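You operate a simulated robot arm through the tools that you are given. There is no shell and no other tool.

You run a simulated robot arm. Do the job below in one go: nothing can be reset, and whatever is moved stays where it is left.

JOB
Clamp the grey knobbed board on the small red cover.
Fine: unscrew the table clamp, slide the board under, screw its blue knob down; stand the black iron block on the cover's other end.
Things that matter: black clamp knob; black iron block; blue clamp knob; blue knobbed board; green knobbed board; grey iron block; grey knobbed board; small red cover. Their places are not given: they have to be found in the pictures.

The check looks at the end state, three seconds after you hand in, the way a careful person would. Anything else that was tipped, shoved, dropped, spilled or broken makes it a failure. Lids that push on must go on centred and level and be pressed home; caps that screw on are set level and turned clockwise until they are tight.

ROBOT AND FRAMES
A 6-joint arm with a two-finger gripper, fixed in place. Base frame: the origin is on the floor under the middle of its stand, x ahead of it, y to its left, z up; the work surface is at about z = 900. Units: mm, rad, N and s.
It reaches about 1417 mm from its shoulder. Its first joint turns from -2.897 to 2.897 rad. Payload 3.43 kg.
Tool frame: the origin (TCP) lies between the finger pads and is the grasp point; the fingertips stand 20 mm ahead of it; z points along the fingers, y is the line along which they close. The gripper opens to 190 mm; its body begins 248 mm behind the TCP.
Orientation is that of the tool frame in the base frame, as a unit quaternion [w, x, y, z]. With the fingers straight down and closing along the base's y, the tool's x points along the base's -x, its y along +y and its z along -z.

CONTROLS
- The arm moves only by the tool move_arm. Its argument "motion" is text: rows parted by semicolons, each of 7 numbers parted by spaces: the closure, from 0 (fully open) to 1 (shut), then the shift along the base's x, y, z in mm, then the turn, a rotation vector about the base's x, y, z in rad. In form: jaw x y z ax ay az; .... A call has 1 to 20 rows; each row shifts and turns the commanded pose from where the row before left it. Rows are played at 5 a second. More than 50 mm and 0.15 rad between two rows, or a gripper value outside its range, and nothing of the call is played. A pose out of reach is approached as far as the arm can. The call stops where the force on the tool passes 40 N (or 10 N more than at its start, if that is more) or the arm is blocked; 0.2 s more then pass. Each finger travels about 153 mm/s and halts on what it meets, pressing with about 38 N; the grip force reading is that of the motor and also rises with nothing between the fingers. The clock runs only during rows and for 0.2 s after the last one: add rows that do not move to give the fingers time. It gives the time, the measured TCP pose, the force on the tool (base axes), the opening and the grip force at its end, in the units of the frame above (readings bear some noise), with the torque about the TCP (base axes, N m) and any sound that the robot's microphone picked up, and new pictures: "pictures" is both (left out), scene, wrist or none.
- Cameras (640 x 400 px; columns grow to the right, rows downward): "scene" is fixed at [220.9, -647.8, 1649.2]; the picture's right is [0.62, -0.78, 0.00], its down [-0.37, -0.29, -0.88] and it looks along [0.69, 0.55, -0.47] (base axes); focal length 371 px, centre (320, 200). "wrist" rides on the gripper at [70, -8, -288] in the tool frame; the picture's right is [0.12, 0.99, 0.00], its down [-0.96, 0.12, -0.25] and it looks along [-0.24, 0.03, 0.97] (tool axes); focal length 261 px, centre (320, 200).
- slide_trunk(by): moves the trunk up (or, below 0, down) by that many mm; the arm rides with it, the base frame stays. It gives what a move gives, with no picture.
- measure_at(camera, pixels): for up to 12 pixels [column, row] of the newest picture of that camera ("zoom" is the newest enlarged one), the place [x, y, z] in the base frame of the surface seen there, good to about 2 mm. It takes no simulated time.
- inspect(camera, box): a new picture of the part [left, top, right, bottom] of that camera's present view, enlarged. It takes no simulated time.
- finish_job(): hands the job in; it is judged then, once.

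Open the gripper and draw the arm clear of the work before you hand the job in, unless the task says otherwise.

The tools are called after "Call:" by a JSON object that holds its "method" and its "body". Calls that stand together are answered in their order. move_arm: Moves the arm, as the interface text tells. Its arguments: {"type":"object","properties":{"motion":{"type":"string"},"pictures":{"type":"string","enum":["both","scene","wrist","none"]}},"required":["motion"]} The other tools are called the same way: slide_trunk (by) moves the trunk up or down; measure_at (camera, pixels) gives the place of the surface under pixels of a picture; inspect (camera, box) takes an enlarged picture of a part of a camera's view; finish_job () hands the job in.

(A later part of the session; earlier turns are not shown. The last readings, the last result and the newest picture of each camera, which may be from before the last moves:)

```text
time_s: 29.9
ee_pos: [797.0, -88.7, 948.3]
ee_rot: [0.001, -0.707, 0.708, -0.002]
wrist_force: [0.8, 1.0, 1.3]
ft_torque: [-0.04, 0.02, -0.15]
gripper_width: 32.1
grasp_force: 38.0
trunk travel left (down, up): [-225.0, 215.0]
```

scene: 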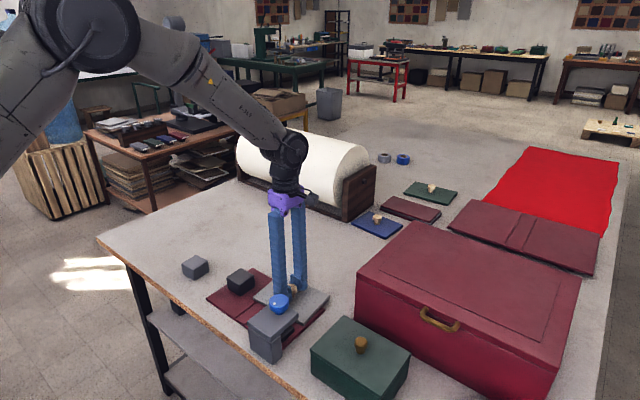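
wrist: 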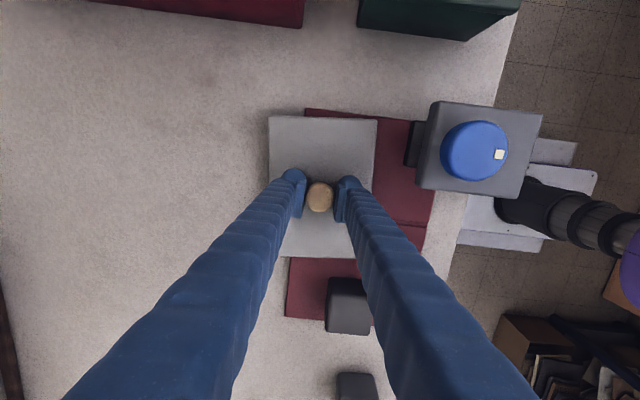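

The board's knob is gripped (width 32). I lift about 2 mm and slide the first 30 mm toward the clamp while straightening the board a little.

Call:
{"method": "move_arm", "body": {"motion": "0.86 0 0 1 0 0 0; 0.86 0 0 1 0 0 0; 0.86 0 0 0 0 0 0; 0.86 -6 0 0 0 0 -0.017; 0.86 -8 0 0 0 0 -0.017; 0.86 -8 0 0 0 0 -0.017; 0.86 -8 0 0 0 0 -0.017; 0.86 0 0 0 0 0 -0.017; 0.86 0 0 0 0 0 0", "pictures": "both"}}

Call:
{"method": "inspect", "body": {"camera": "scene", "box": [220, 260, 350, 350]}}

```text
time_s: 31.9
ee_pos: [767.8, -90.6, 950.5]
ee_rot: [0.001, -0.676, 0.737, -0.001]
wrist_force: [0.0, -0.4, -2.2]
ft_torque: [0.02, -0.03, -0.03]
gripper_width: 31.9
grasp_force: 37.7
trunk travel left (down, up): [-225.0, 215.0]
```

scene: 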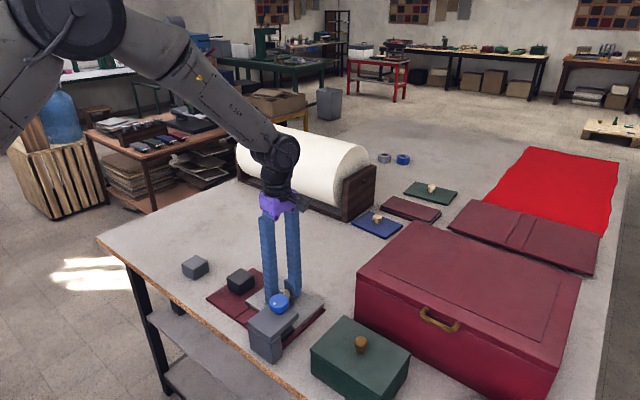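
wrist: 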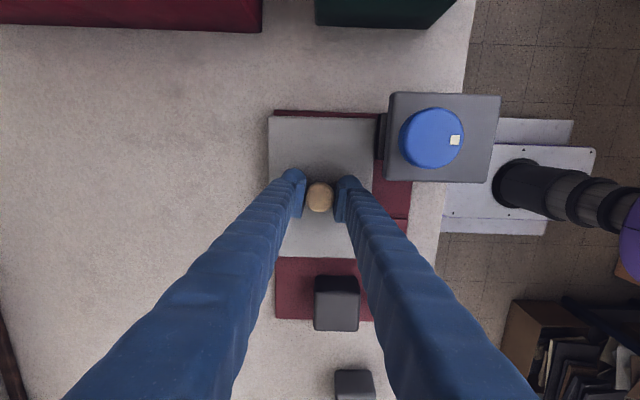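

```text
4.44 times, centred on (285, 305) of scene
```

zoom: 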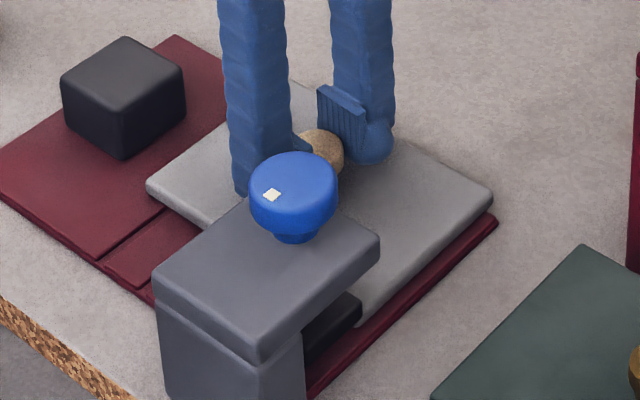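

The board moves freely with the load of about 2 N. Before it goes under I measure the board's near edge height and the pad's bottom.

Call:
{"method": "inspect", "body": {"camera": "scene", "box": [275, 300, 325, 340]}}

Call:
{"method": "measure_at", "body": {"camera": "wrist", "pixels": [[272, 121], [370, 123], [290, 250], [345, 250], [385, 125], [276, 316], [278, 258], [300, 115]]}}

```text
10.00 times, centred on (300, 320) of scene
```

zoom: 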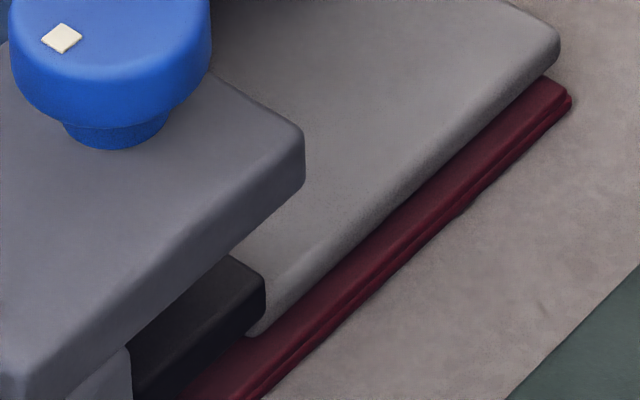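

```text
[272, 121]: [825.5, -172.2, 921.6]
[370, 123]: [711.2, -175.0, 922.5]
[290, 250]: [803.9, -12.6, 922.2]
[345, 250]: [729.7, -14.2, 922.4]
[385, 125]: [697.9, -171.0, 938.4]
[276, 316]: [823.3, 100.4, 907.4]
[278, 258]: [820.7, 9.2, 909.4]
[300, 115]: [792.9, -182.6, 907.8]
```

The board is level (~920 true) and straight, with about 6 mm of room under the pad. I slide it another 55 mm toward the clamp and 5 mm in −y.

Call:
{"method": "move_arm", "body": {"motion": "0.86 -8 -1 0 0 0 0; 0.86 -8 -1 0 0 0 0; 0.86 -8 -1 0 0 0 0; 0.86 -8 -1 0 0 0 0; 0.86 -8 -1 0 0 0 0; 0.86 -8 0 0 0 0 0; 0.86 -7 0 0 0 0 0; 0.86 0 0 0 0 0 0; 0.86 0 0 0 0 0 0", "pictures": "both"}}

Call:
{"method": "inspect", "body": {"camera": "scene", "box": [220, 260, 350, 350]}}

Call:
{"method": "inspect", "body": {"camera": "wrist", "box": [220, 80, 480, 340]}}

```text
time_s: 33.9
ee_pos: [711.2, -95.6, 949.9]
ee_rot: [0.001, -0.676, 0.737, -0.003]
wrist_force: [0.0, 0.6, -1.6]
ft_torque: [0.01, 0.0, -0.01]
gripper_width: 32.1
grasp_force: 37.6
trunk travel left (down, up): [-225.0, 215.0]
```

scene: 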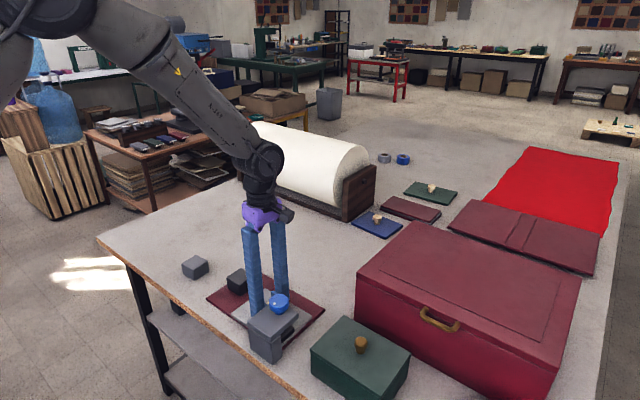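
wrist: 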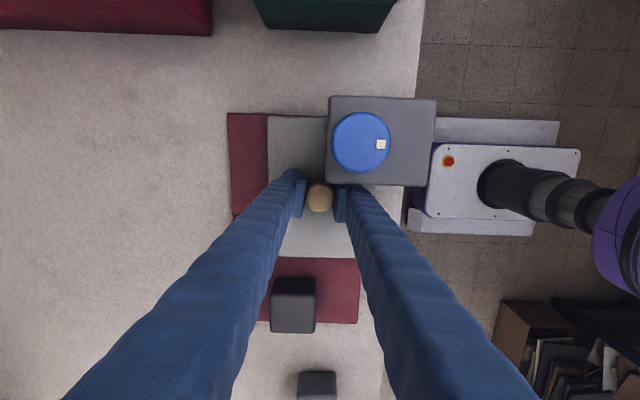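

```text
4.44 times, centred on (285, 305) of scene
```

zoom: 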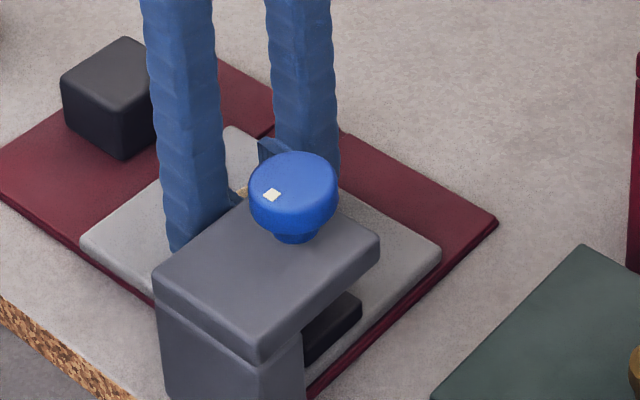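

```text
1.54 times, centred on (350, 210) of wrist
```

zoom: 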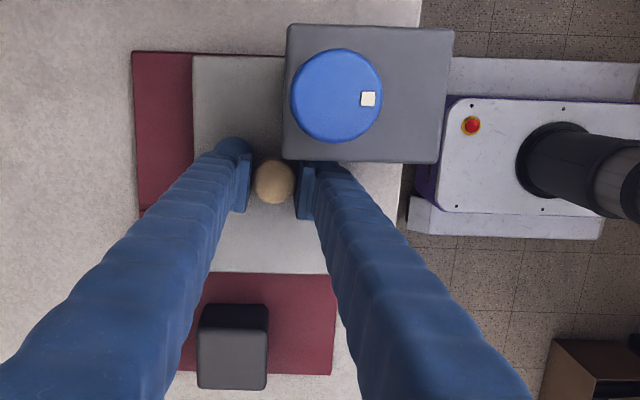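

The board is now under the clamp arm, squarely on the cover. I check its edges before setting it down.

Call:
{"method": "inspect", "body": {"camera": "scene", "box": [220, 260, 350, 350]}}

Call:
{"method": "measure_at", "body": {"camera": "zoom", "pixels": [[88, 242], [150, 285], [75, 240], [436, 250], [370, 315], [232, 132], [440, 262], [495, 222], [340, 320], [355, 300], [330, 350], [350, 340]]}}

Call:
{"method": "measure_at", "body": {"camera": "wrist", "pixels": [[270, 120], [325, 120], [295, 255], [348, 255], [230, 115], [357, 262], [357, 320], [300, 119]]}}

```text
4.44 times, centred on (285, 305) of scene
```

zoom: 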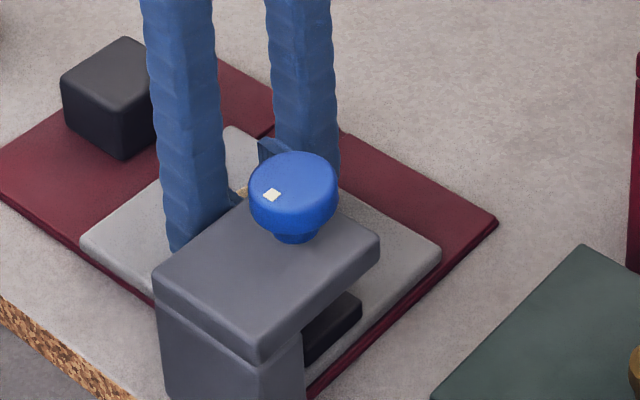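

```text
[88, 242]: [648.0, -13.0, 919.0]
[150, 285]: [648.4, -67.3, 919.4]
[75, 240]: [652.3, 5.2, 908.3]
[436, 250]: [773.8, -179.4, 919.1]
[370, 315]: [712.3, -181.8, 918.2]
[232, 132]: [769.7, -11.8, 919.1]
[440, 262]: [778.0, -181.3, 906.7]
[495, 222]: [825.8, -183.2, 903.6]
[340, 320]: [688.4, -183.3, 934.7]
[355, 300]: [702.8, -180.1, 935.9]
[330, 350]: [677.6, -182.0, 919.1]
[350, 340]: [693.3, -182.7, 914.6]
```

```text
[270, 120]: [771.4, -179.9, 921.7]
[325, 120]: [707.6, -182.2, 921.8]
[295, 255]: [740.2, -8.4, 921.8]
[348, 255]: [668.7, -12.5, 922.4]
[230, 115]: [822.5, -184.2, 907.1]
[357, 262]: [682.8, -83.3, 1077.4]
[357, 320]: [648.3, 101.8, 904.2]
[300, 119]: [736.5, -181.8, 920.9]
```

The board now spans x 648–774, y −182…−10. I move it back 4 mm so that it lies fully on the cover, lower it 2 mm and release.

Call:
{"method": "move_arm", "body": {"motion": "0.86 4 0 0 0 0 0; 0.86 0 0 -1 0 0 0; 0.86 0 0 -1 0 0 0; 0.86 0 0 -0.5 0 0 0; 0.86 0 0 0 0 0 0; 0.8 0 0 0 0 0 0; 0.7 0 0 0 0 0 0; 0.65 0 0 0 0 0 0; 0.65 0 0 0 0 0 0; 0.65 0 0 20 0 0 0; 0.65 0 0 40 0 0 0; 0.65 0 0 40 0 0 0; 0.65 0 0 30 0 0 0; 0.65 0 0 0 0 0 0", "pictures": "both"}}

Call:
{"method": "inspect", "body": {"camera": "scene", "box": [220, 260, 350, 350]}}

```text
time_s: 36.9
ee_pos: [714.7, -95.9, 1077.4]
ee_rot: [0.0, -0.676, 0.736, -0.002]
wrist_force: [-0.5, 1.2, -0.7]
ft_torque: [-0.03, 0.02, -0.03]
gripper_width: 66.6
grasp_force: 0.2
trunk travel left (down, up): [-225.0, 215.0]
```

scene: 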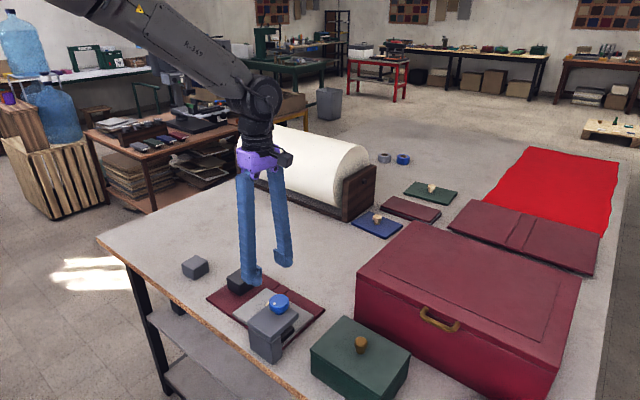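
wrist: 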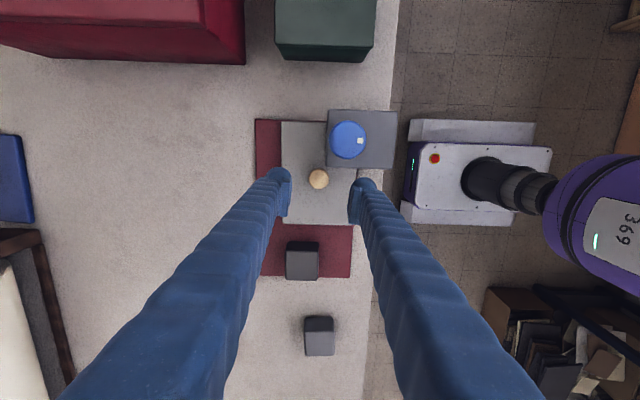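

```text
4.44 times, centred on (285, 305) of scene
```

zoom: 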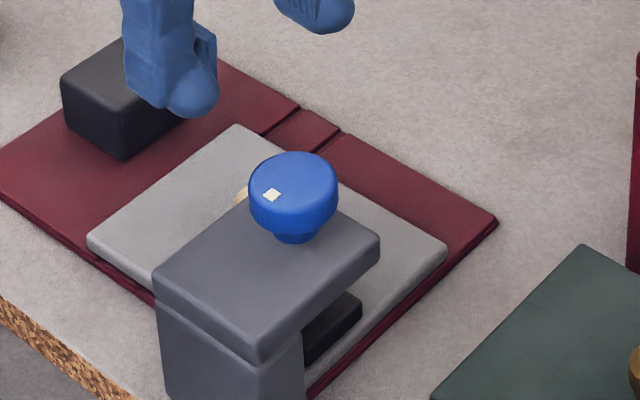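

The board lies flat on the cover under the raised pad. I now return above the blue knob, keeping the fingers' current turn so that a long clockwise turn is available.

Call:
{"method": "move_arm", "body": {"motion": "0.6 -12 -22 0 0 0 0; 0.55 -12 -22 0 0 0 0; 0.5 -11.3 -20.8 0 0 0 0; 0.5 0 0 -10 0 0 0; 0.5 0 0 0 0 0 0; 0.5 0 0 0 0 0 0", "pictures": "both"}}

Call:
{"method": "inspect", "body": {"camera": "wrist", "box": [250, 120, 410, 270]}}

```text
time_s: 38.3
ee_pos: [679.7, -162.4, 1068.5]
ee_rot: [0.0, -0.677, 0.736, -0.002]
wrist_force: [0.1, -0.7, -0.2]
ft_torque: [-0.03, -0.01, 0.01]
gripper_width: 95.1
grasp_force: 0.1
trunk travel left (down, up): [-225.0, 215.0]
```

scene: 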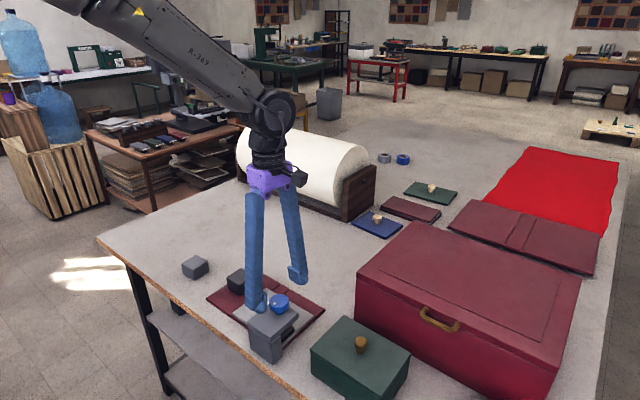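
wrist: 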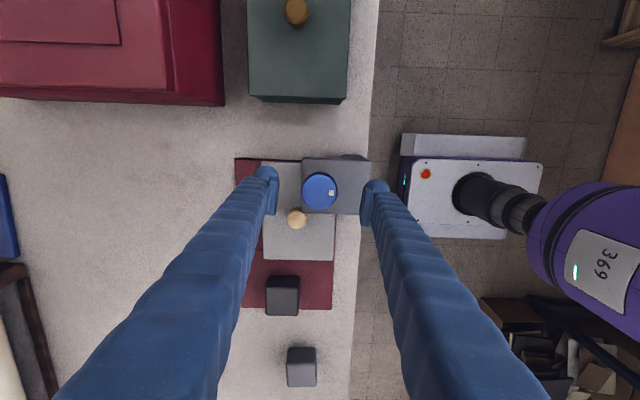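

```text
2.67 times, centred on (330, 195) of wrist
```

zoom: 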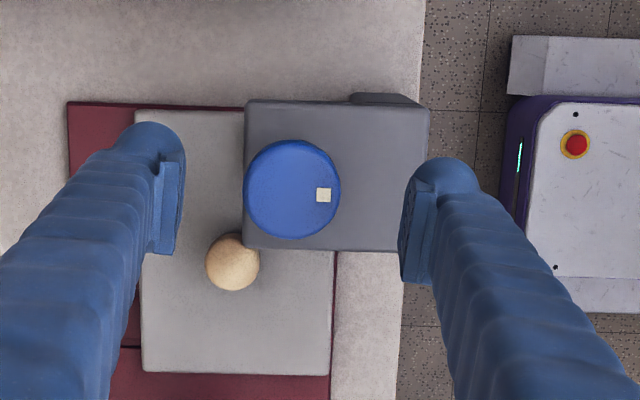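

The knob is centred between the fingers. I descend, grip it as before and make a first clockwise turn of 0.75 rad.

Call:
{"method": "move_arm", "body": {"motion": "0.5 0 0 -15 0 0 0; 0.5 0 0 -15 0 0 0; 0.5 0 0 -9.5 0 0 0; 0.5 0 0 0 0 0 0; 0.6 0 0 0 0 0 0; 0.7 0 0 0 0 0 0; 0.75 0 0 0 0 0 0; 0.78 0 0 0 0 0 0; 0.78 0 0 0 0 0 0; 0.78 0 0 0 0 0 -0.15; 0.78 0 0 0 0 0 -0.15; 0.78 0 0 0 0 0 -0.15; 0.78 0 0 0 0 0 -0.15; 0.78 0 0 0 0 0 -0.15; 0.78 0 0 0 0 0 0", "pictures": "both"}}

Call:
{"method": "inspect", "body": {"camera": "scene", "box": [270, 300, 330, 345]}}

Call:
{"method": "inspect", "body": {"camera": "wrist", "box": [260, 150, 380, 230]}}

```text
time_s: 41.5
ee_pos: [681.3, -160.3, 1029.1]
ee_rot: [-0.001, -0.359, 0.933, -0.002]
wrist_force: [-13.2, 3.5, -17.4]
ft_torque: [0.06, 0.24, -0.02]
gripper_width: 45.8
grasp_force: 45.0
trunk travel left (down, up): [-225.0, 215.0]
```

scene: 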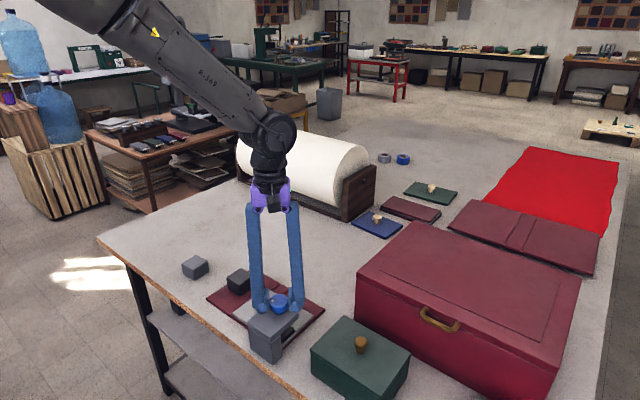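
wrist: 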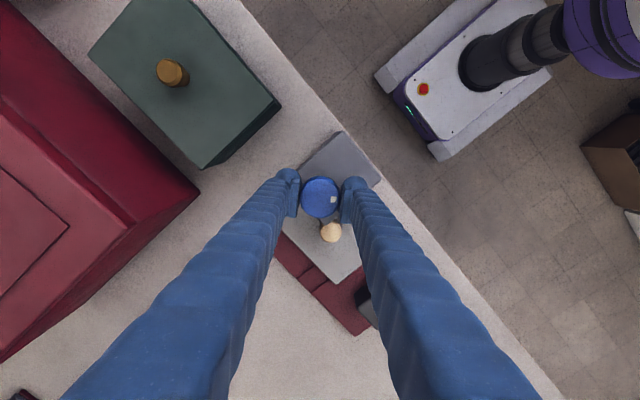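

```text
8.89 times, centred on (300, 322) of scene
```

zoom: 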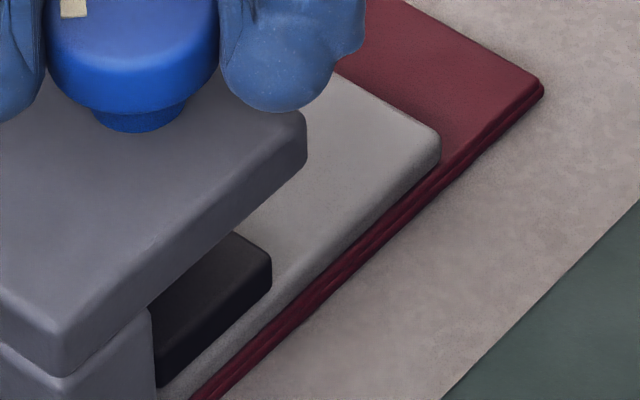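

```text
5.00 times, centred on (320, 190) of wrist
```

zoom: 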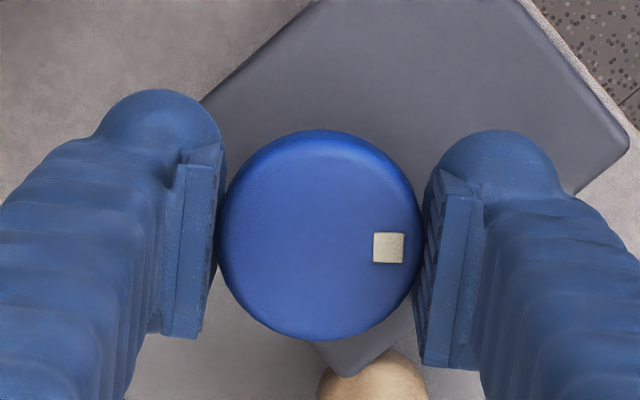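

The knob turned with the fingers, though the tool is pulled down (−17 N). I measure the pad's height to learn the travel.

Call:
{"method": "inspect", "body": {"camera": "scene", "box": [270, 300, 330, 345]}}

Call:
{"method": "measure_at", "body": {"camera": "zoom", "pixels": [[250, 250], [230, 260], [200, 290], [265, 275], [262, 288], [240, 295], [220, 330], [180, 365], [285, 270], [300, 250], [215, 360]]}}

Call:
{"method": "measure_at", "body": {"camera": "scene", "pixels": [[278, 300], [280, 302], [276, 300]]}}

```text
8.89 times, centred on (300, 322) of scene
```

zoom: 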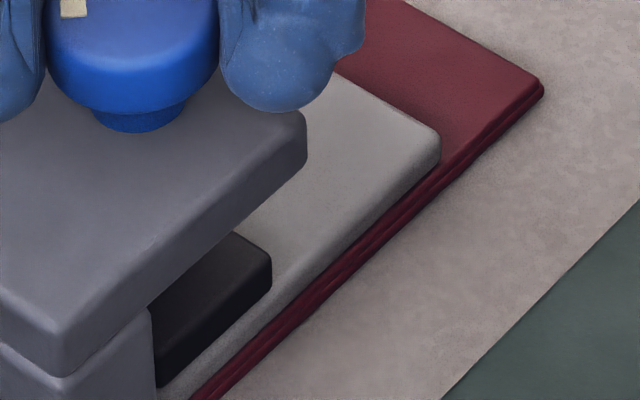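

```text
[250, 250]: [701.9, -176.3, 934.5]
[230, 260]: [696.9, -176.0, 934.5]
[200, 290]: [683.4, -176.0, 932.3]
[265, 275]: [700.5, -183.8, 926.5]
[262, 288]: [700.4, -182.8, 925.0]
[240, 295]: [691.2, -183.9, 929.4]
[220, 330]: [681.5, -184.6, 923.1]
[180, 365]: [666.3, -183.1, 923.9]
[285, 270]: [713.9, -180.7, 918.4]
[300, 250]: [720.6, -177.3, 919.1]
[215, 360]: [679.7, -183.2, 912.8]
```

```text
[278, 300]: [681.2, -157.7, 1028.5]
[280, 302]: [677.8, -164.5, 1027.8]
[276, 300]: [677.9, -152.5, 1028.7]
```

The pad has come down some millimetres. I correct the small side pull (−1 mm in x, −1 mm in z) and continue clockwise by 0.6 rad.

Call:
{"method": "move_arm", "body": {"motion": "0.78 -1 0 -1 0 0 0; 0.78 0 0 0 0 0 -0.12; 0.78 0 0 0 0 0 -0.12; 0.78 0 0 0 0 0 -0.12; 0.78 0 0 0 0 0 -0.12; 0.78 0 0 0 0 0 -0.12; 0.78 0 0 0 0 0 0", "pictures": "both"}}

Call:
{"method": "inspect", "body": {"camera": "wrist", "box": [260, 150, 380, 230]}}

Call:
{"method": "inspect", "body": {"camera": "scene", "box": [270, 300, 330, 345]}}

Call:
{"method": "measure_at", "body": {"camera": "zoom", "pixels": [[250, 255], [230, 265], [200, 290], [265, 280], [262, 292], [240, 300], [220, 335], [180, 370], [285, 270], [300, 250]]}}

```text
time_s: 43.1
ee_pos: [680.1, -160.6, 1028.5]
ee_rot: [-0.001, -0.067, 0.998, -0.001]
wrist_force: [-10.0, 9.2, -5.6]
ft_torque: [0.11, 0.32, 0.56]
gripper_width: 45.3
grasp_force: 44.5
trunk travel left (down, up): [-225.0, 215.0]
```

scene: 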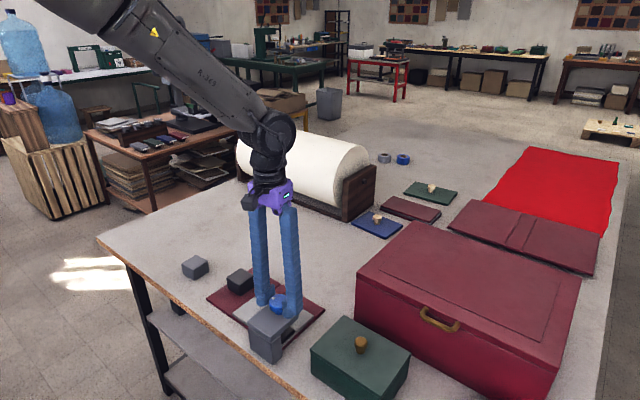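
wrist: 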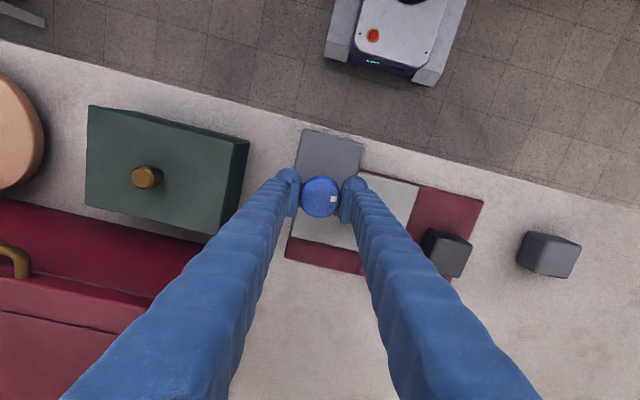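

```text
5.00 times, centred on (320, 190) of wrist
```

zoom: 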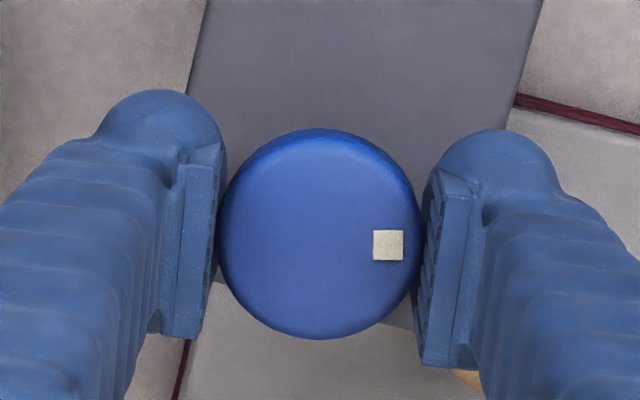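

```text
8.89 times, centred on (300, 322) of scene
```

zoom: 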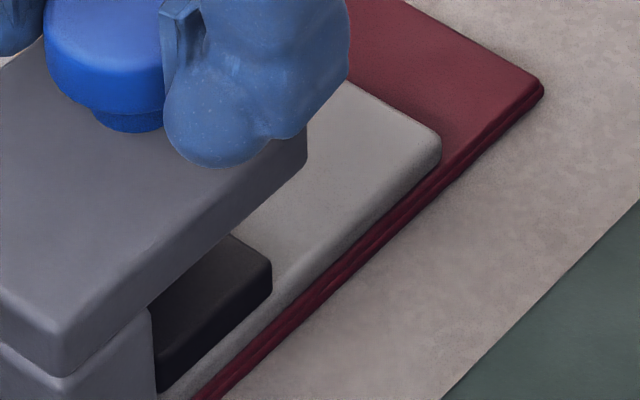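

```text
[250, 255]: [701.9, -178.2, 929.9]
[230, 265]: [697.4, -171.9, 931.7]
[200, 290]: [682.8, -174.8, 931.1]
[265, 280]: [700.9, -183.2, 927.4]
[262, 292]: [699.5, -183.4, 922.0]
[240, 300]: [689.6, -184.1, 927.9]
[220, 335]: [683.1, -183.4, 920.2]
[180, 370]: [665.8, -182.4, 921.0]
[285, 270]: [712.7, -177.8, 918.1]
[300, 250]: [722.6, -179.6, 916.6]
```

The pad is now about at the board's top (bottom ~920) and a resisting torque of 0.56 N·m appears. I continue clockwise by 0.45 rad to tighten and watch the mark.

Call:
{"method": "move_arm", "body": {"motion": "0.78 0 0 0 0 0 -0.09; 0.78 0 0 0 0 0 -0.09; 0.78 0 0 0 0 0 -0.09; 0.78 0 0 0 0 0 -0.09; 0.78 0 0 0 0 0 -0.09; 0.78 0 0 0 0 0 0", "pictures": "both"}}

Call:
{"method": "inspect", "body": {"camera": "wrist", "box": [260, 150, 380, 230]}}

Call:
{"method": "inspect", "body": {"camera": "scene", "box": [270, 300, 330, 345]}}

Call:
{"method": "measure_at", "body": {"camera": "zoom", "pixels": [[250, 255], [230, 265], [200, 290], [265, 280], [262, 292], [240, 300], [220, 335], [180, 370], [285, 270], [300, 250]]}}

```text
time_s: 44.5
ee_pos: [682.5, -159.3, 1029.8]
ee_rot: [0.001, 0.157, 0.988, -0.003]
wrist_force: [4.4, 13.3, 15.4]
ft_torque: [0.24, -0.01, 0.73]
gripper_width: 45.2
grasp_force: 44.9
trunk travel left (down, up): [-225.0, 215.0]
```

scene: 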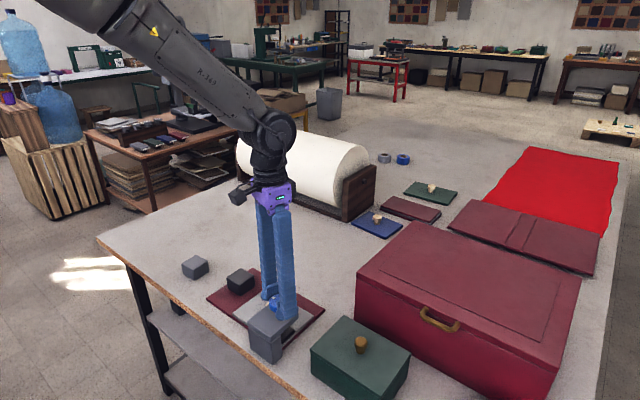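
wrist: 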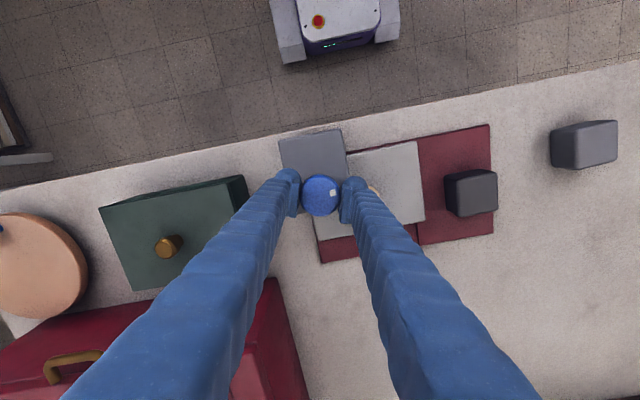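

```text
5.00 times, centred on (320, 190) of wrist
```

zoom: 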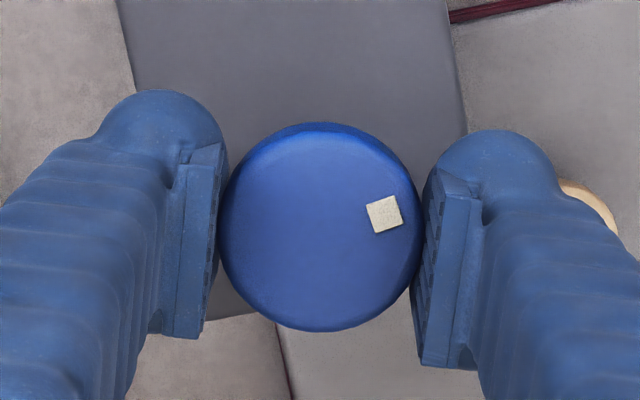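

```text
8.89 times, centred on (300, 322) of scene
```

zoom: 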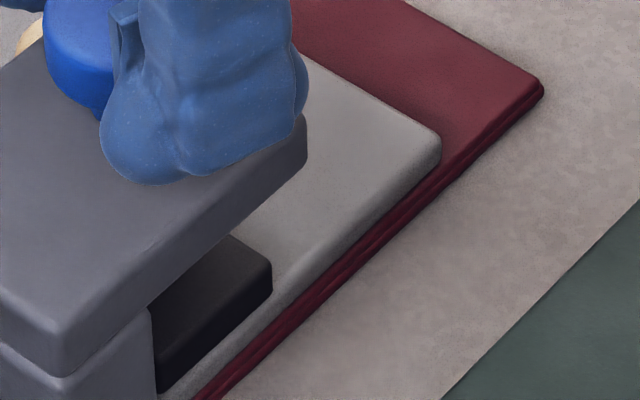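

```text
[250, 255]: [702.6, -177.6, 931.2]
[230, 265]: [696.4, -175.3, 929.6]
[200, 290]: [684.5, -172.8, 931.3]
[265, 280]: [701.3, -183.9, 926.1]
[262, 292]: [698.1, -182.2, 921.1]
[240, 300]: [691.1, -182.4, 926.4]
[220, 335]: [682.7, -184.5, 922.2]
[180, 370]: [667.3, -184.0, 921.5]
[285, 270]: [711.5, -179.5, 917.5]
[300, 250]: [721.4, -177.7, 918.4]
```

The mark now lagged about 22°, so the knob has stopped turning while the fingers slipped at about 0.7 N·m: the pad seems tight on the board. I check the contact between the pad's lower edge and the board closely.

Call:
{"method": "inspect", "body": {"camera": "scene", "box": [282, 322, 306, 342]}}

Call:
{"method": "measure_at", "body": {"camera": "scene", "pixels": [[294, 327], [292, 329], [290, 331], [296, 325], [299, 333], [297, 335], [294, 337], [291, 339], [297, 337], [294, 340], [304, 327], [307, 324]]}}

```text
16.00 times, centred on (294, 332) of scene
```

zoom: 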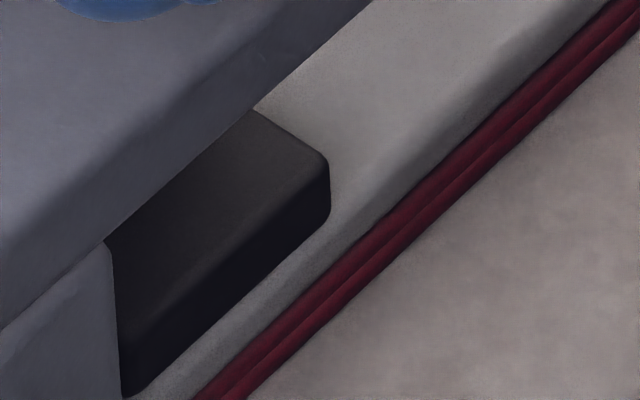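

```text
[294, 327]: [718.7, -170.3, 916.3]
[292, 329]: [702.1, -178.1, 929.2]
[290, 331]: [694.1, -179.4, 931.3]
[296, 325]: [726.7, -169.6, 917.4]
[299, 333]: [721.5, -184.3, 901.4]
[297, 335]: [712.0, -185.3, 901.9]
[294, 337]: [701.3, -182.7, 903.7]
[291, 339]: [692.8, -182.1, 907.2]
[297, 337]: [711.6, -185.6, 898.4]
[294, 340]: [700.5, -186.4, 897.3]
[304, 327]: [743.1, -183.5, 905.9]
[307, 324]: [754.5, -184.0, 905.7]
```

The pad rests on the board with no visible gap. To be sure it is tight I open, turn the gripper back, re-grip with a 1 mm y correction, and tighten clockwise once more.

Call:
{"method": "move_arm", "body": {"motion": "0.65 0 0 0 0 0 0; 0.58 0 0 0 0 0 0; 0.58 0 1 1 0 0 0.15; 0.58 0 0 0 0 0 0.15; 0.58 0 0 0 0 0 0.15; 0.58 0 0 0 0 0 0.15; 0.58 0 0 0 0 0 0.15; 0.58 0 0 0 0 0 0.15; 0.58 0 0 0 0 0 0.15; 0.58 0 0 0 0 0 0; 0.68 0 0 0 0 0 0; 0.75 0 0 0 0 0 0; 0.79 0 0 0 0 0 0; 0.79 0 0 0 0 0 0", "pictures": "wrist"}}

Call:
{"method": "inspect", "body": {"camera": "wrist", "box": [260, 150, 380, 230]}}

```text
time_s: 47.5
ee_pos: [680.2, -160.9, 1028.8]
ee_rot: [-0.001, -0.36, 0.933, -0.002]
wrist_force: [0.5, -1.6, -0.4]
ft_torque: [0.16, 0.13, 0.05]
gripper_width: 45.4
grasp_force: 44.8
trunk travel left (down, up): [-225.0, 215.0]
```

wrist: 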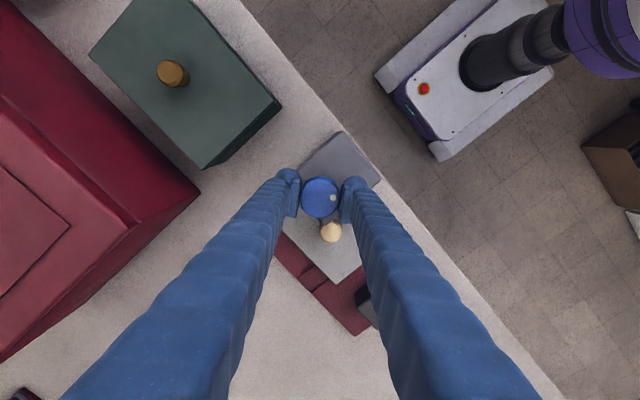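

```text
5.00 times, centred on (320, 190) of wrist
```

zoom: 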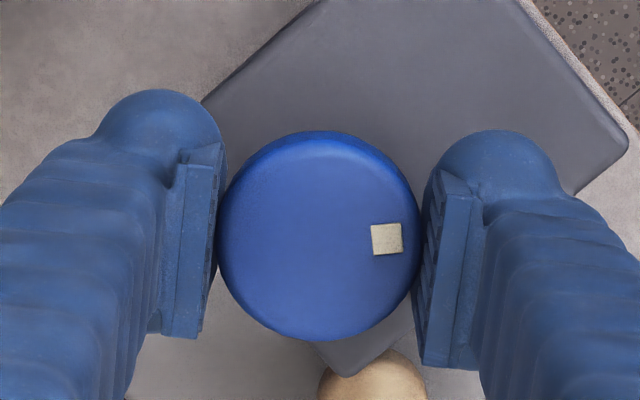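

The mark's place suggests that the knob has turned back by about 45° after release. I check the pad's height again.

Call:
{"method": "inspect", "body": {"camera": "scene", "box": [270, 300, 330, 345]}}

Call:
{"method": "measure_at", "body": {"camera": "zoom", "pixels": [[250, 250], [230, 262], [200, 290], [240, 255], [220, 275], [265, 280], [262, 290], [240, 300], [220, 335], [180, 370], [285, 270], [300, 250]]}}

```text
8.89 times, centred on (300, 322) of scene
```

zoom: 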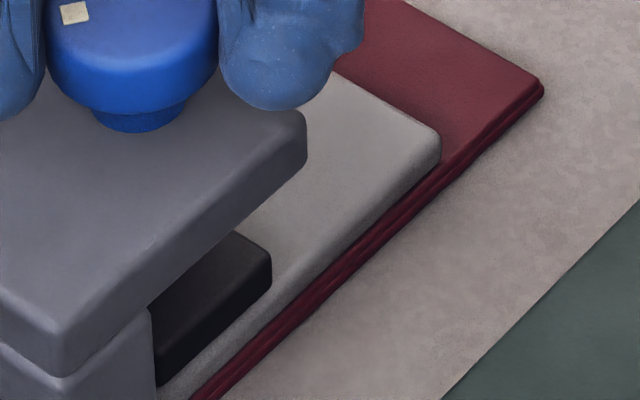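

```text
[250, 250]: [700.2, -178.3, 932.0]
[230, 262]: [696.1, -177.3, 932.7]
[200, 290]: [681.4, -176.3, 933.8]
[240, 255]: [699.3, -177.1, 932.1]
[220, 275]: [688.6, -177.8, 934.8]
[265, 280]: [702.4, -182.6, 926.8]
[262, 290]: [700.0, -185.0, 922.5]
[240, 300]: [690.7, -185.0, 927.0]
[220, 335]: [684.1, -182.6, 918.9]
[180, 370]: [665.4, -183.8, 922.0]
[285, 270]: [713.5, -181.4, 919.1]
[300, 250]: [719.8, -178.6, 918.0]
```

The pad has backed off by 2–3 mm since the release. The grip is now well centred, so I turn clockwise again by 0.75 rad and read the torque.

Call:
{"method": "move_arm", "body": {"motion": "0.79 0 0 0 0 0 -0.15; 0.79 0 0 0 0 0 -0.15; 0.79 0 0 0 0 0 -0.15; 0.79 0 0 0 0 0 -0.15; 0.79 0 0 0 0 0 -0.15; 0.79 0 0 0 0 0 0; 0.79 0 0 0 0 0 0", "pictures": "wrist"}}

Call:
{"method": "inspect", "body": {"camera": "wrist", "box": [260, 150, 380, 230]}}

Call:
{"method": "inspect", "body": {"camera": "scene", "box": [270, 300, 330, 345]}}

Call:
{"method": "measure_at", "body": {"camera": "zoom", "pixels": [[250, 253], [230, 265], [200, 292], [240, 260], [220, 277], [265, 280], [262, 290], [240, 300], [220, 335], [180, 370], [285, 270], [300, 250]]}}

```text
time_s: 49.1
ee_pos: [680.0, -159.8, 1028.9]
ee_rot: [-0.002, 0.007, 1.0, -0.003]
wrist_force: [-3.1, -8.0, -5.3]
ft_torque: [-0.08, 0.13, 0.58]
gripper_width: 45.5
grasp_force: 45.4
trunk travel left (down, up): [-225.0, 215.0]
```

wrist: 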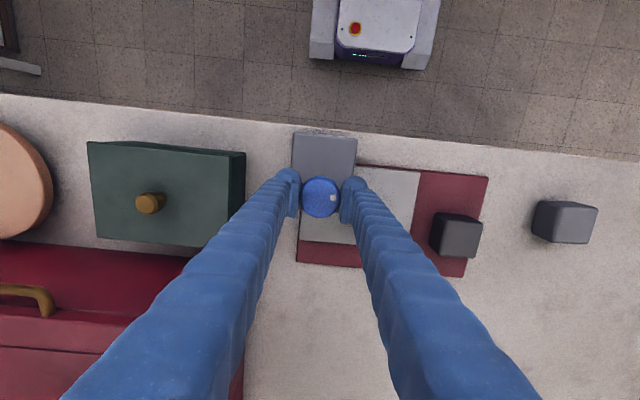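

```text
5.00 times, centred on (320, 190) of wrist
```

zoom: 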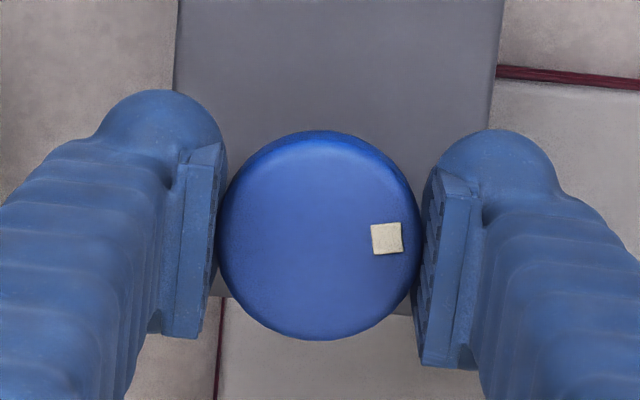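

```text
8.89 times, centred on (300, 322) of scene
```

zoom: 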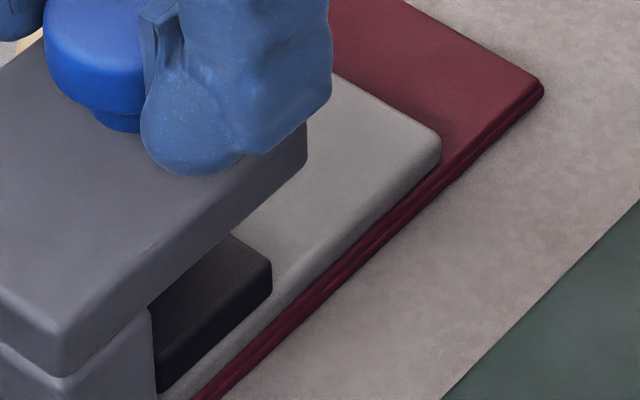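

```text
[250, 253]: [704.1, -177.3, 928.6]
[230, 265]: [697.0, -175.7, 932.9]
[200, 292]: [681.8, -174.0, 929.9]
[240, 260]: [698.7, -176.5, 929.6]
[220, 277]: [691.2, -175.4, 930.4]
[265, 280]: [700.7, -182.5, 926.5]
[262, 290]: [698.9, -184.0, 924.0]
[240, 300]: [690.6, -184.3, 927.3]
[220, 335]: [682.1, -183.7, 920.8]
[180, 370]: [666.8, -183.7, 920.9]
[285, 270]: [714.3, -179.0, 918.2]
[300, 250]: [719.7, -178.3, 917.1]
```

Torque is 0.58 N·m and the mark has not slipped: the knob is nearly tight. I turn a further 0.3 rad, hold for a moment, then open without turning to see whether the knob stays.

Call:
{"method": "move_arm", "body": {"motion": "0.79 0 0 0 0 0 -0.1; 0.79 0 0 0 0 0 -0.1; 0.79 0 0 0 0 0 -0.1; 0.79 0 0 0 0 0 0; 0.79 0 0 0 0 0 0; 0.79 0 0 0 0 0 0; 0.79 0 0 0 0 0 0", "pictures": "wrist"}}

Call:
{"method": "inspect", "body": {"camera": "wrist", "box": [260, 150, 380, 230]}}

```text
time_s: 50.7
ee_pos: [683.2, -160.6, 1029.9]
ee_rot: [0.0, 0.156, 0.988, -0.003]
wrist_force: [9.8, 4.9, 17.3]
ft_torque: [0.28, 0.08, 0.76]
gripper_width: 44.9
grasp_force: 44.9
trunk travel left (down, up): [-225.0, 215.0]
```

wrist: 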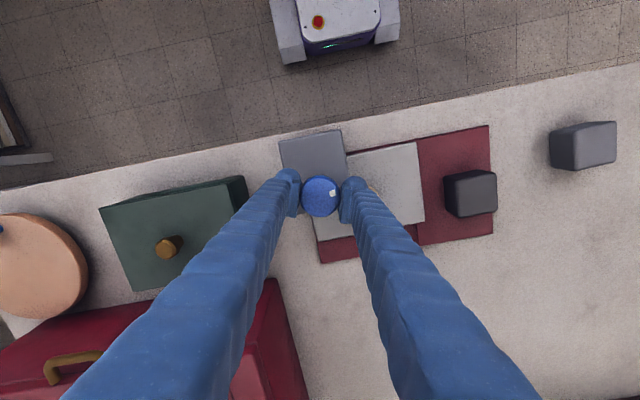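

```text
5.00 times, centred on (320, 190) of wrist
```

zoom: 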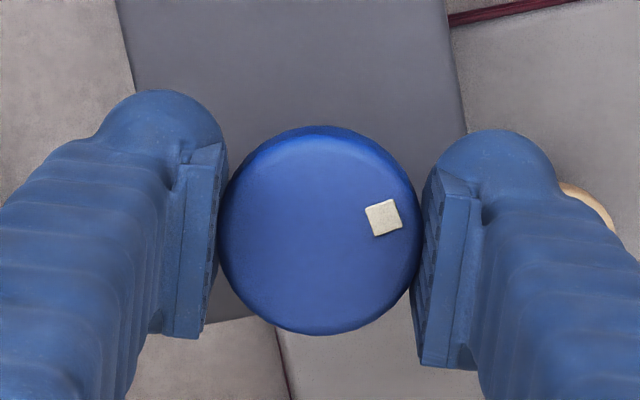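

The knob has slipped in the fingers again at 0.76 N·m, at the same absolute angle as before: it is tight. Now I open without moving and look.

Call:
{"method": "move_arm", "body": {"motion": "0.72 0 0 0 0 0 0; 0.66 0 0 0 0 0 0; 0.6 0 0 0 0 0 0; 0.6 0 0 0 0 0 0; 0.6 0 0 0 0 0 0", "pictures": "both"}}

Call:
{"method": "inspect", "body": {"camera": "wrist", "box": [260, 150, 380, 230]}}

Call:
{"method": "inspect", "body": {"camera": "scene", "box": [270, 300, 330, 345]}}

Call:
{"method": "measure_at", "body": {"camera": "zoom", "pixels": [[250, 253], [230, 265], [200, 292], [240, 260], [220, 277], [265, 280], [262, 290], [240, 300], [220, 335], [180, 370], [285, 270], [300, 250]]}}

```text
time_s: 51.9
ee_pos: [679.9, -160.4, 1028.7]
ee_rot: [-0.001, 0.156, 0.988, -0.002]
wrist_force: [-0.6, -0.1, 0.9]
ft_torque: [0.01, 0.01, 0.01]
gripper_width: 75.8
grasp_force: 0.1
trunk travel left (down, up): [-225.0, 215.0]
```

scene: 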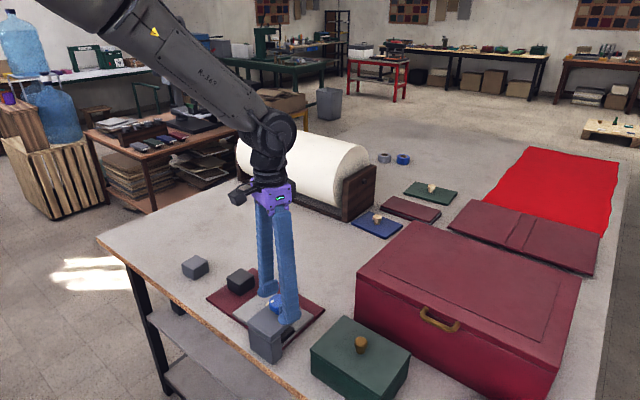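
wrist: 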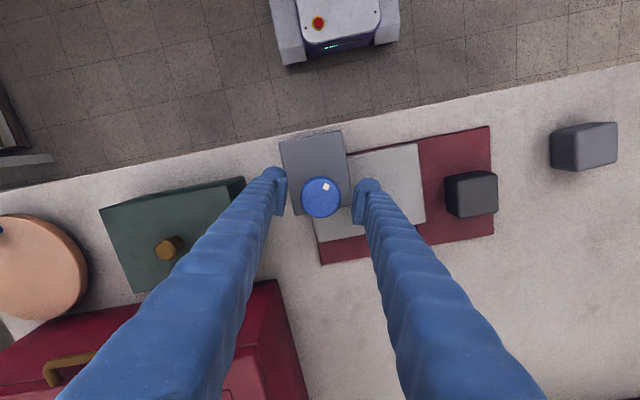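

```text
5.00 times, centred on (320, 190) of wrist
```

zoom: 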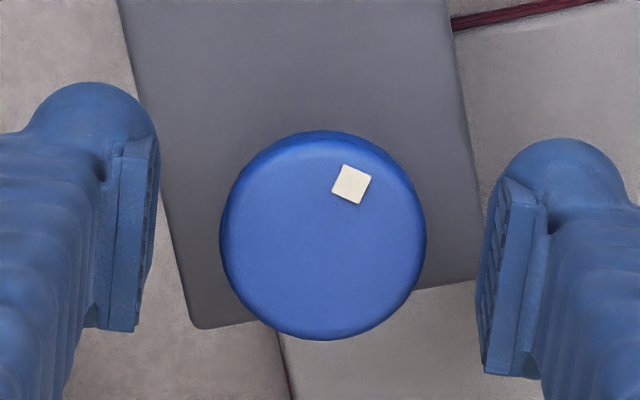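

```text
8.89 times, centred on (300, 322) of scene
```

zoom: 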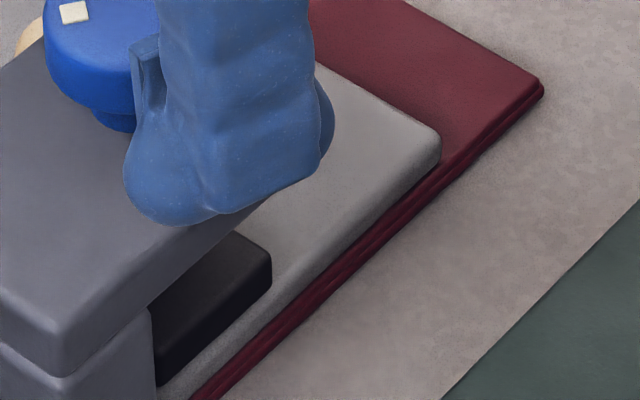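

```text
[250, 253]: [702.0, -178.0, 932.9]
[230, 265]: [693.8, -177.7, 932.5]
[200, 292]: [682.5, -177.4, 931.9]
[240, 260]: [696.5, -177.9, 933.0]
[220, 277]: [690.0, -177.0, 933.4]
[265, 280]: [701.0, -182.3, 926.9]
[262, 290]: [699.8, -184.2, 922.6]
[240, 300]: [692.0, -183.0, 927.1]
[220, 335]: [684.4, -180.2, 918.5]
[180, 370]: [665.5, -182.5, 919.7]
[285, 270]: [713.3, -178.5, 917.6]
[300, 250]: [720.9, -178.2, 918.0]
```

On opening, the knob turned back by about 50° and the pad rose 2–3 mm, so it is springy or kicks back. I re-grip here and turn in small steps to see how the torque builds up with angle.

Call:
{"method": "move_arm", "body": {"motion": "0.68 0 0 0 0 0 0; 0.74 0 0 0 0 0 0; 0.78 0 0 0 0 0 0; 0.79 0 0 0 0 0 0; 0.79 0 0 0 0 0 -0.1; 0.79 0 0 0 0 0 -0.1; 0.79 0 0 0 0 0 0; 0.79 0 0 0 0 0 0", "pictures": "wrist"}}

Call:
{"method": "inspect", "body": {"camera": "wrist", "box": [260, 150, 380, 230]}}

```text
time_s: 53.7
ee_pos: [680.0, -158.1, 1029.2]
ee_rot: [-0.003, 0.254, 0.967, -0.003]
wrist_force: [0.3, 11.4, -7.3]
ft_torque: [0.14, 0.05, -0.04]
gripper_width: 45.4
grasp_force: 44.8
trunk travel left (down, up): [-225.0, 215.0]
```

wrist: 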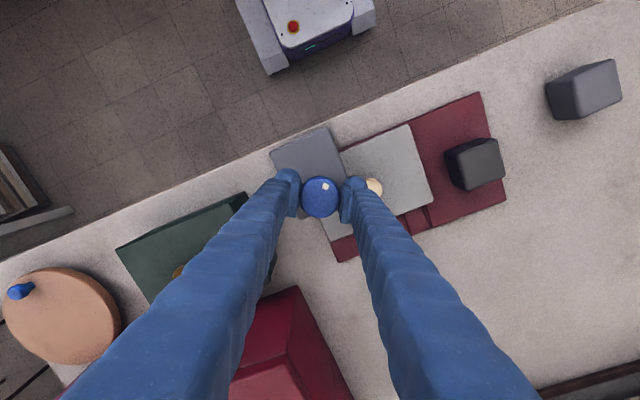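

```text
5.00 times, centred on (320, 190) of wrist
```

zoom: 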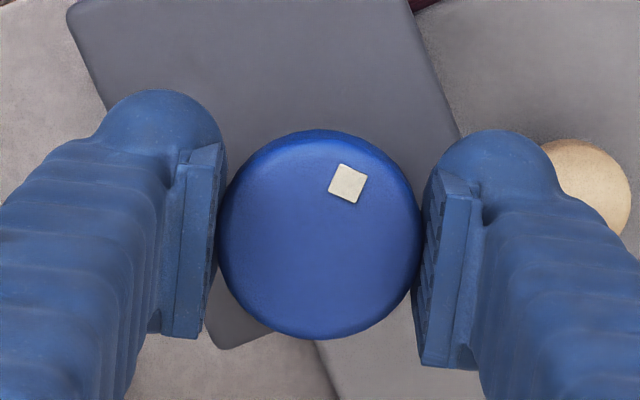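

After 0.2 rad the torque is still zero, so the pad is not touching yet. I continue in small steps.

Call:
{"method": "move_arm", "body": {"motion": "0.79 0 0 0 0 0 -0.1; 0.79 0 0 0 0 0 -0.1; 0.79 0 0 0 0 0 0; 0.79 0 0 0 0 0 0", "pictures": "none"}}

Call:
{"method": "move_arm", "body": {"motion": "0.79 0 0 0 0 0 -0.1; 0.79 0 0 0 0 0 0; 0.79 0 0 0 0 0 0", "pictures": "none"}}

Call:
{"method": "move_arm", "body": {"motion": "0.79 0 0 0 0 0 -0.1; 0.79 0 0 0 0 0 0; 0.79 0 0 0 0 0 0", "pictures": "none"}}

```text
time_s: 54.7
ee_pos: [680.5, -158.1, 1029.4]
ee_rot: [-0.002, 0.35, 0.937, -0.002]
wrist_force: [-4.8, 8.1, -5.6]
ft_torque: [0.1, 0.12, 0.06]
gripper_width: 45.4
grasp_force: 44.6
trunk travel left (down, up): [-225.0, 215.0]
```

```text
time_s: 55.5
ee_pos: [680.3, -160.5, 1030.0]
ee_rot: [-0.004, 0.396, 0.918, -0.002]
wrist_force: [-4.1, 9.7, -14.3]
ft_torque: [0.1, -0.02, 0.13]
gripper_width: 45.2
grasp_force: 44.7
trunk travel left (down, up): [-225.0, 215.0]
```

```text
time_s: 56.3
ee_pos: [679.9, -159.9, 1028.8]
ee_rot: [-0.002, 0.442, 0.897, -0.002]
wrist_force: [-1.8, 9.3, -6.3]
ft_torque: [0.14, 0.06, 0.26]
gripper_width: 45.4
grasp_force: 45.1
trunk travel left (down, up): [-225.0, 215.0]
```

The torque grows gradually (0.06 → 0.13 → 0.26 N·m), so the pad meets the board about 0.4 rad after the released position. I test a slow release from this light torque and watch the mark.

Call:
{"method": "move_arm", "body": {"motion": "0.77 0 0 0 0 0 0; 0.765 0 0 0 0 0 0; 0.762 0 0 0 0 0 0; 0.76 0 0 0 0 0 0; 0.758 0 0 0 0 0 0; 0.756 0 0 0 0 0 0; 0.754 0 0 0 0 0 0; 0.75 0 0 0 0 0 0; 0.74 0 0 0 0 0 0", "pictures": "wrist"}}

Call:
{"method": "inspect", "body": {"camera": "wrist", "box": [260, 150, 380, 230]}}

```text
time_s: 58.3
ee_pos: [679.7, -159.4, 1028.5]
ee_rot: [-0.002, 0.442, 0.897, -0.003]
wrist_force: [-0.7, 0.3, -1.3]
ft_torque: [0.01, -0.01, -0.01]
gripper_width: 49.5
grasp_force: 0.1
trunk travel left (down, up): [-225.0, 215.0]
```

wrist: 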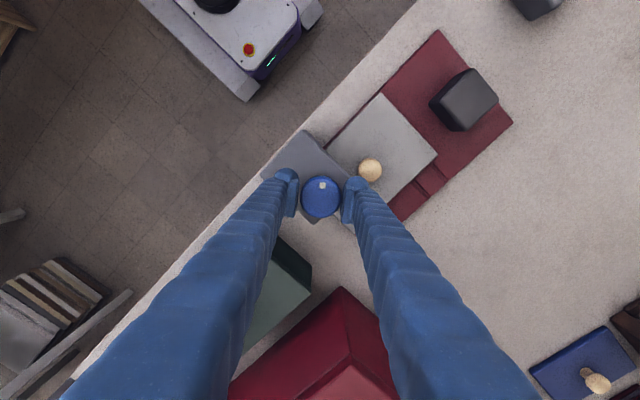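

```text
5.00 times, centred on (320, 190) of wrist
```

zoom: 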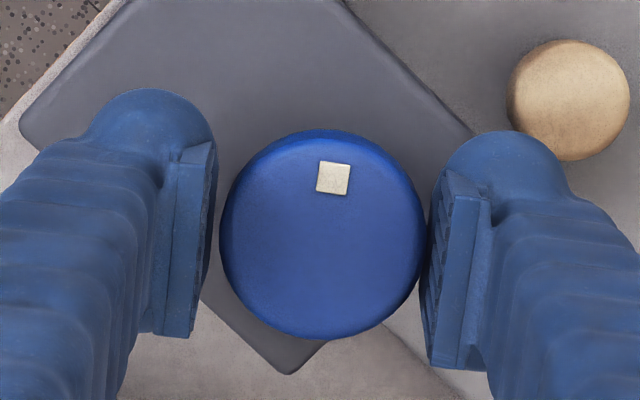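

With the slow release the knob turned back only about 0.29 rad, to where the torque is zero, without kicking away. I measure the pad's top and the board's top with many points.

Call:
{"method": "inspect", "body": {"camera": "scene", "box": [270, 300, 330, 345]}}

Call:
{"method": "measure_at", "body": {"camera": "zoom", "pixels": [[248, 253], [230, 265], [200, 292], [240, 260], [220, 277], [210, 285], [190, 300], [235, 255], [225, 265], [240, 265], [205, 280], [250, 260]]}}

Call:
{"method": "measure_at", "body": {"camera": "zoom", "pixels": [[285, 270], [300, 250], [310, 230], [330, 210], [350, 190], [300, 200], [320, 180], [370, 150], [290, 255], [340, 230], [330, 120], [280, 250]]}}

```text
8.89 times, centred on (300, 322) of scene
```

zoom: 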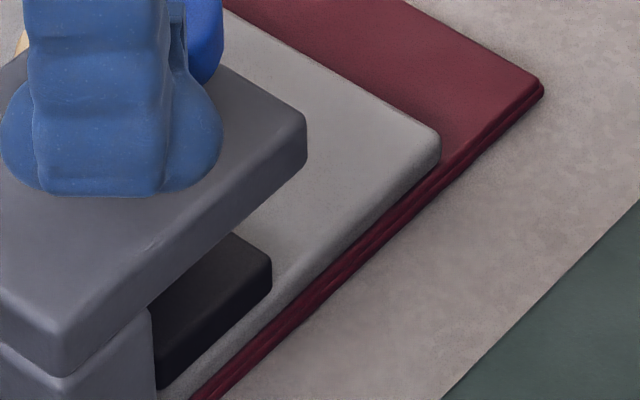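

```text
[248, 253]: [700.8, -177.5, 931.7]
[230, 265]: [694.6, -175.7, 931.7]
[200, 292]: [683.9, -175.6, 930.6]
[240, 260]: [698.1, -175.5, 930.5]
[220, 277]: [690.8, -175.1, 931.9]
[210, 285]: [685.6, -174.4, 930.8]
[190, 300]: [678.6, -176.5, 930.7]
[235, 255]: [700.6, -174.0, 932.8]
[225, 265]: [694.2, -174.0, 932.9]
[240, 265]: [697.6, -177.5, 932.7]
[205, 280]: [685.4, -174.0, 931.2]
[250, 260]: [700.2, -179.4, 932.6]
```

```text
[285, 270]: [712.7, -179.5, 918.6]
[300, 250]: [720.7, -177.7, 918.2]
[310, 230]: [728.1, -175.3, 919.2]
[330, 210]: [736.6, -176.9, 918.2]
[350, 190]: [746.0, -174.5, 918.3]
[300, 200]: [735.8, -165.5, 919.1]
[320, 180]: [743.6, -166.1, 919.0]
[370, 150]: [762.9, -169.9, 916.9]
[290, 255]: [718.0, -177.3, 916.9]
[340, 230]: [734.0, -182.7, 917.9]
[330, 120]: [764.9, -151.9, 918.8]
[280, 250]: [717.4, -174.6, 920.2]
```

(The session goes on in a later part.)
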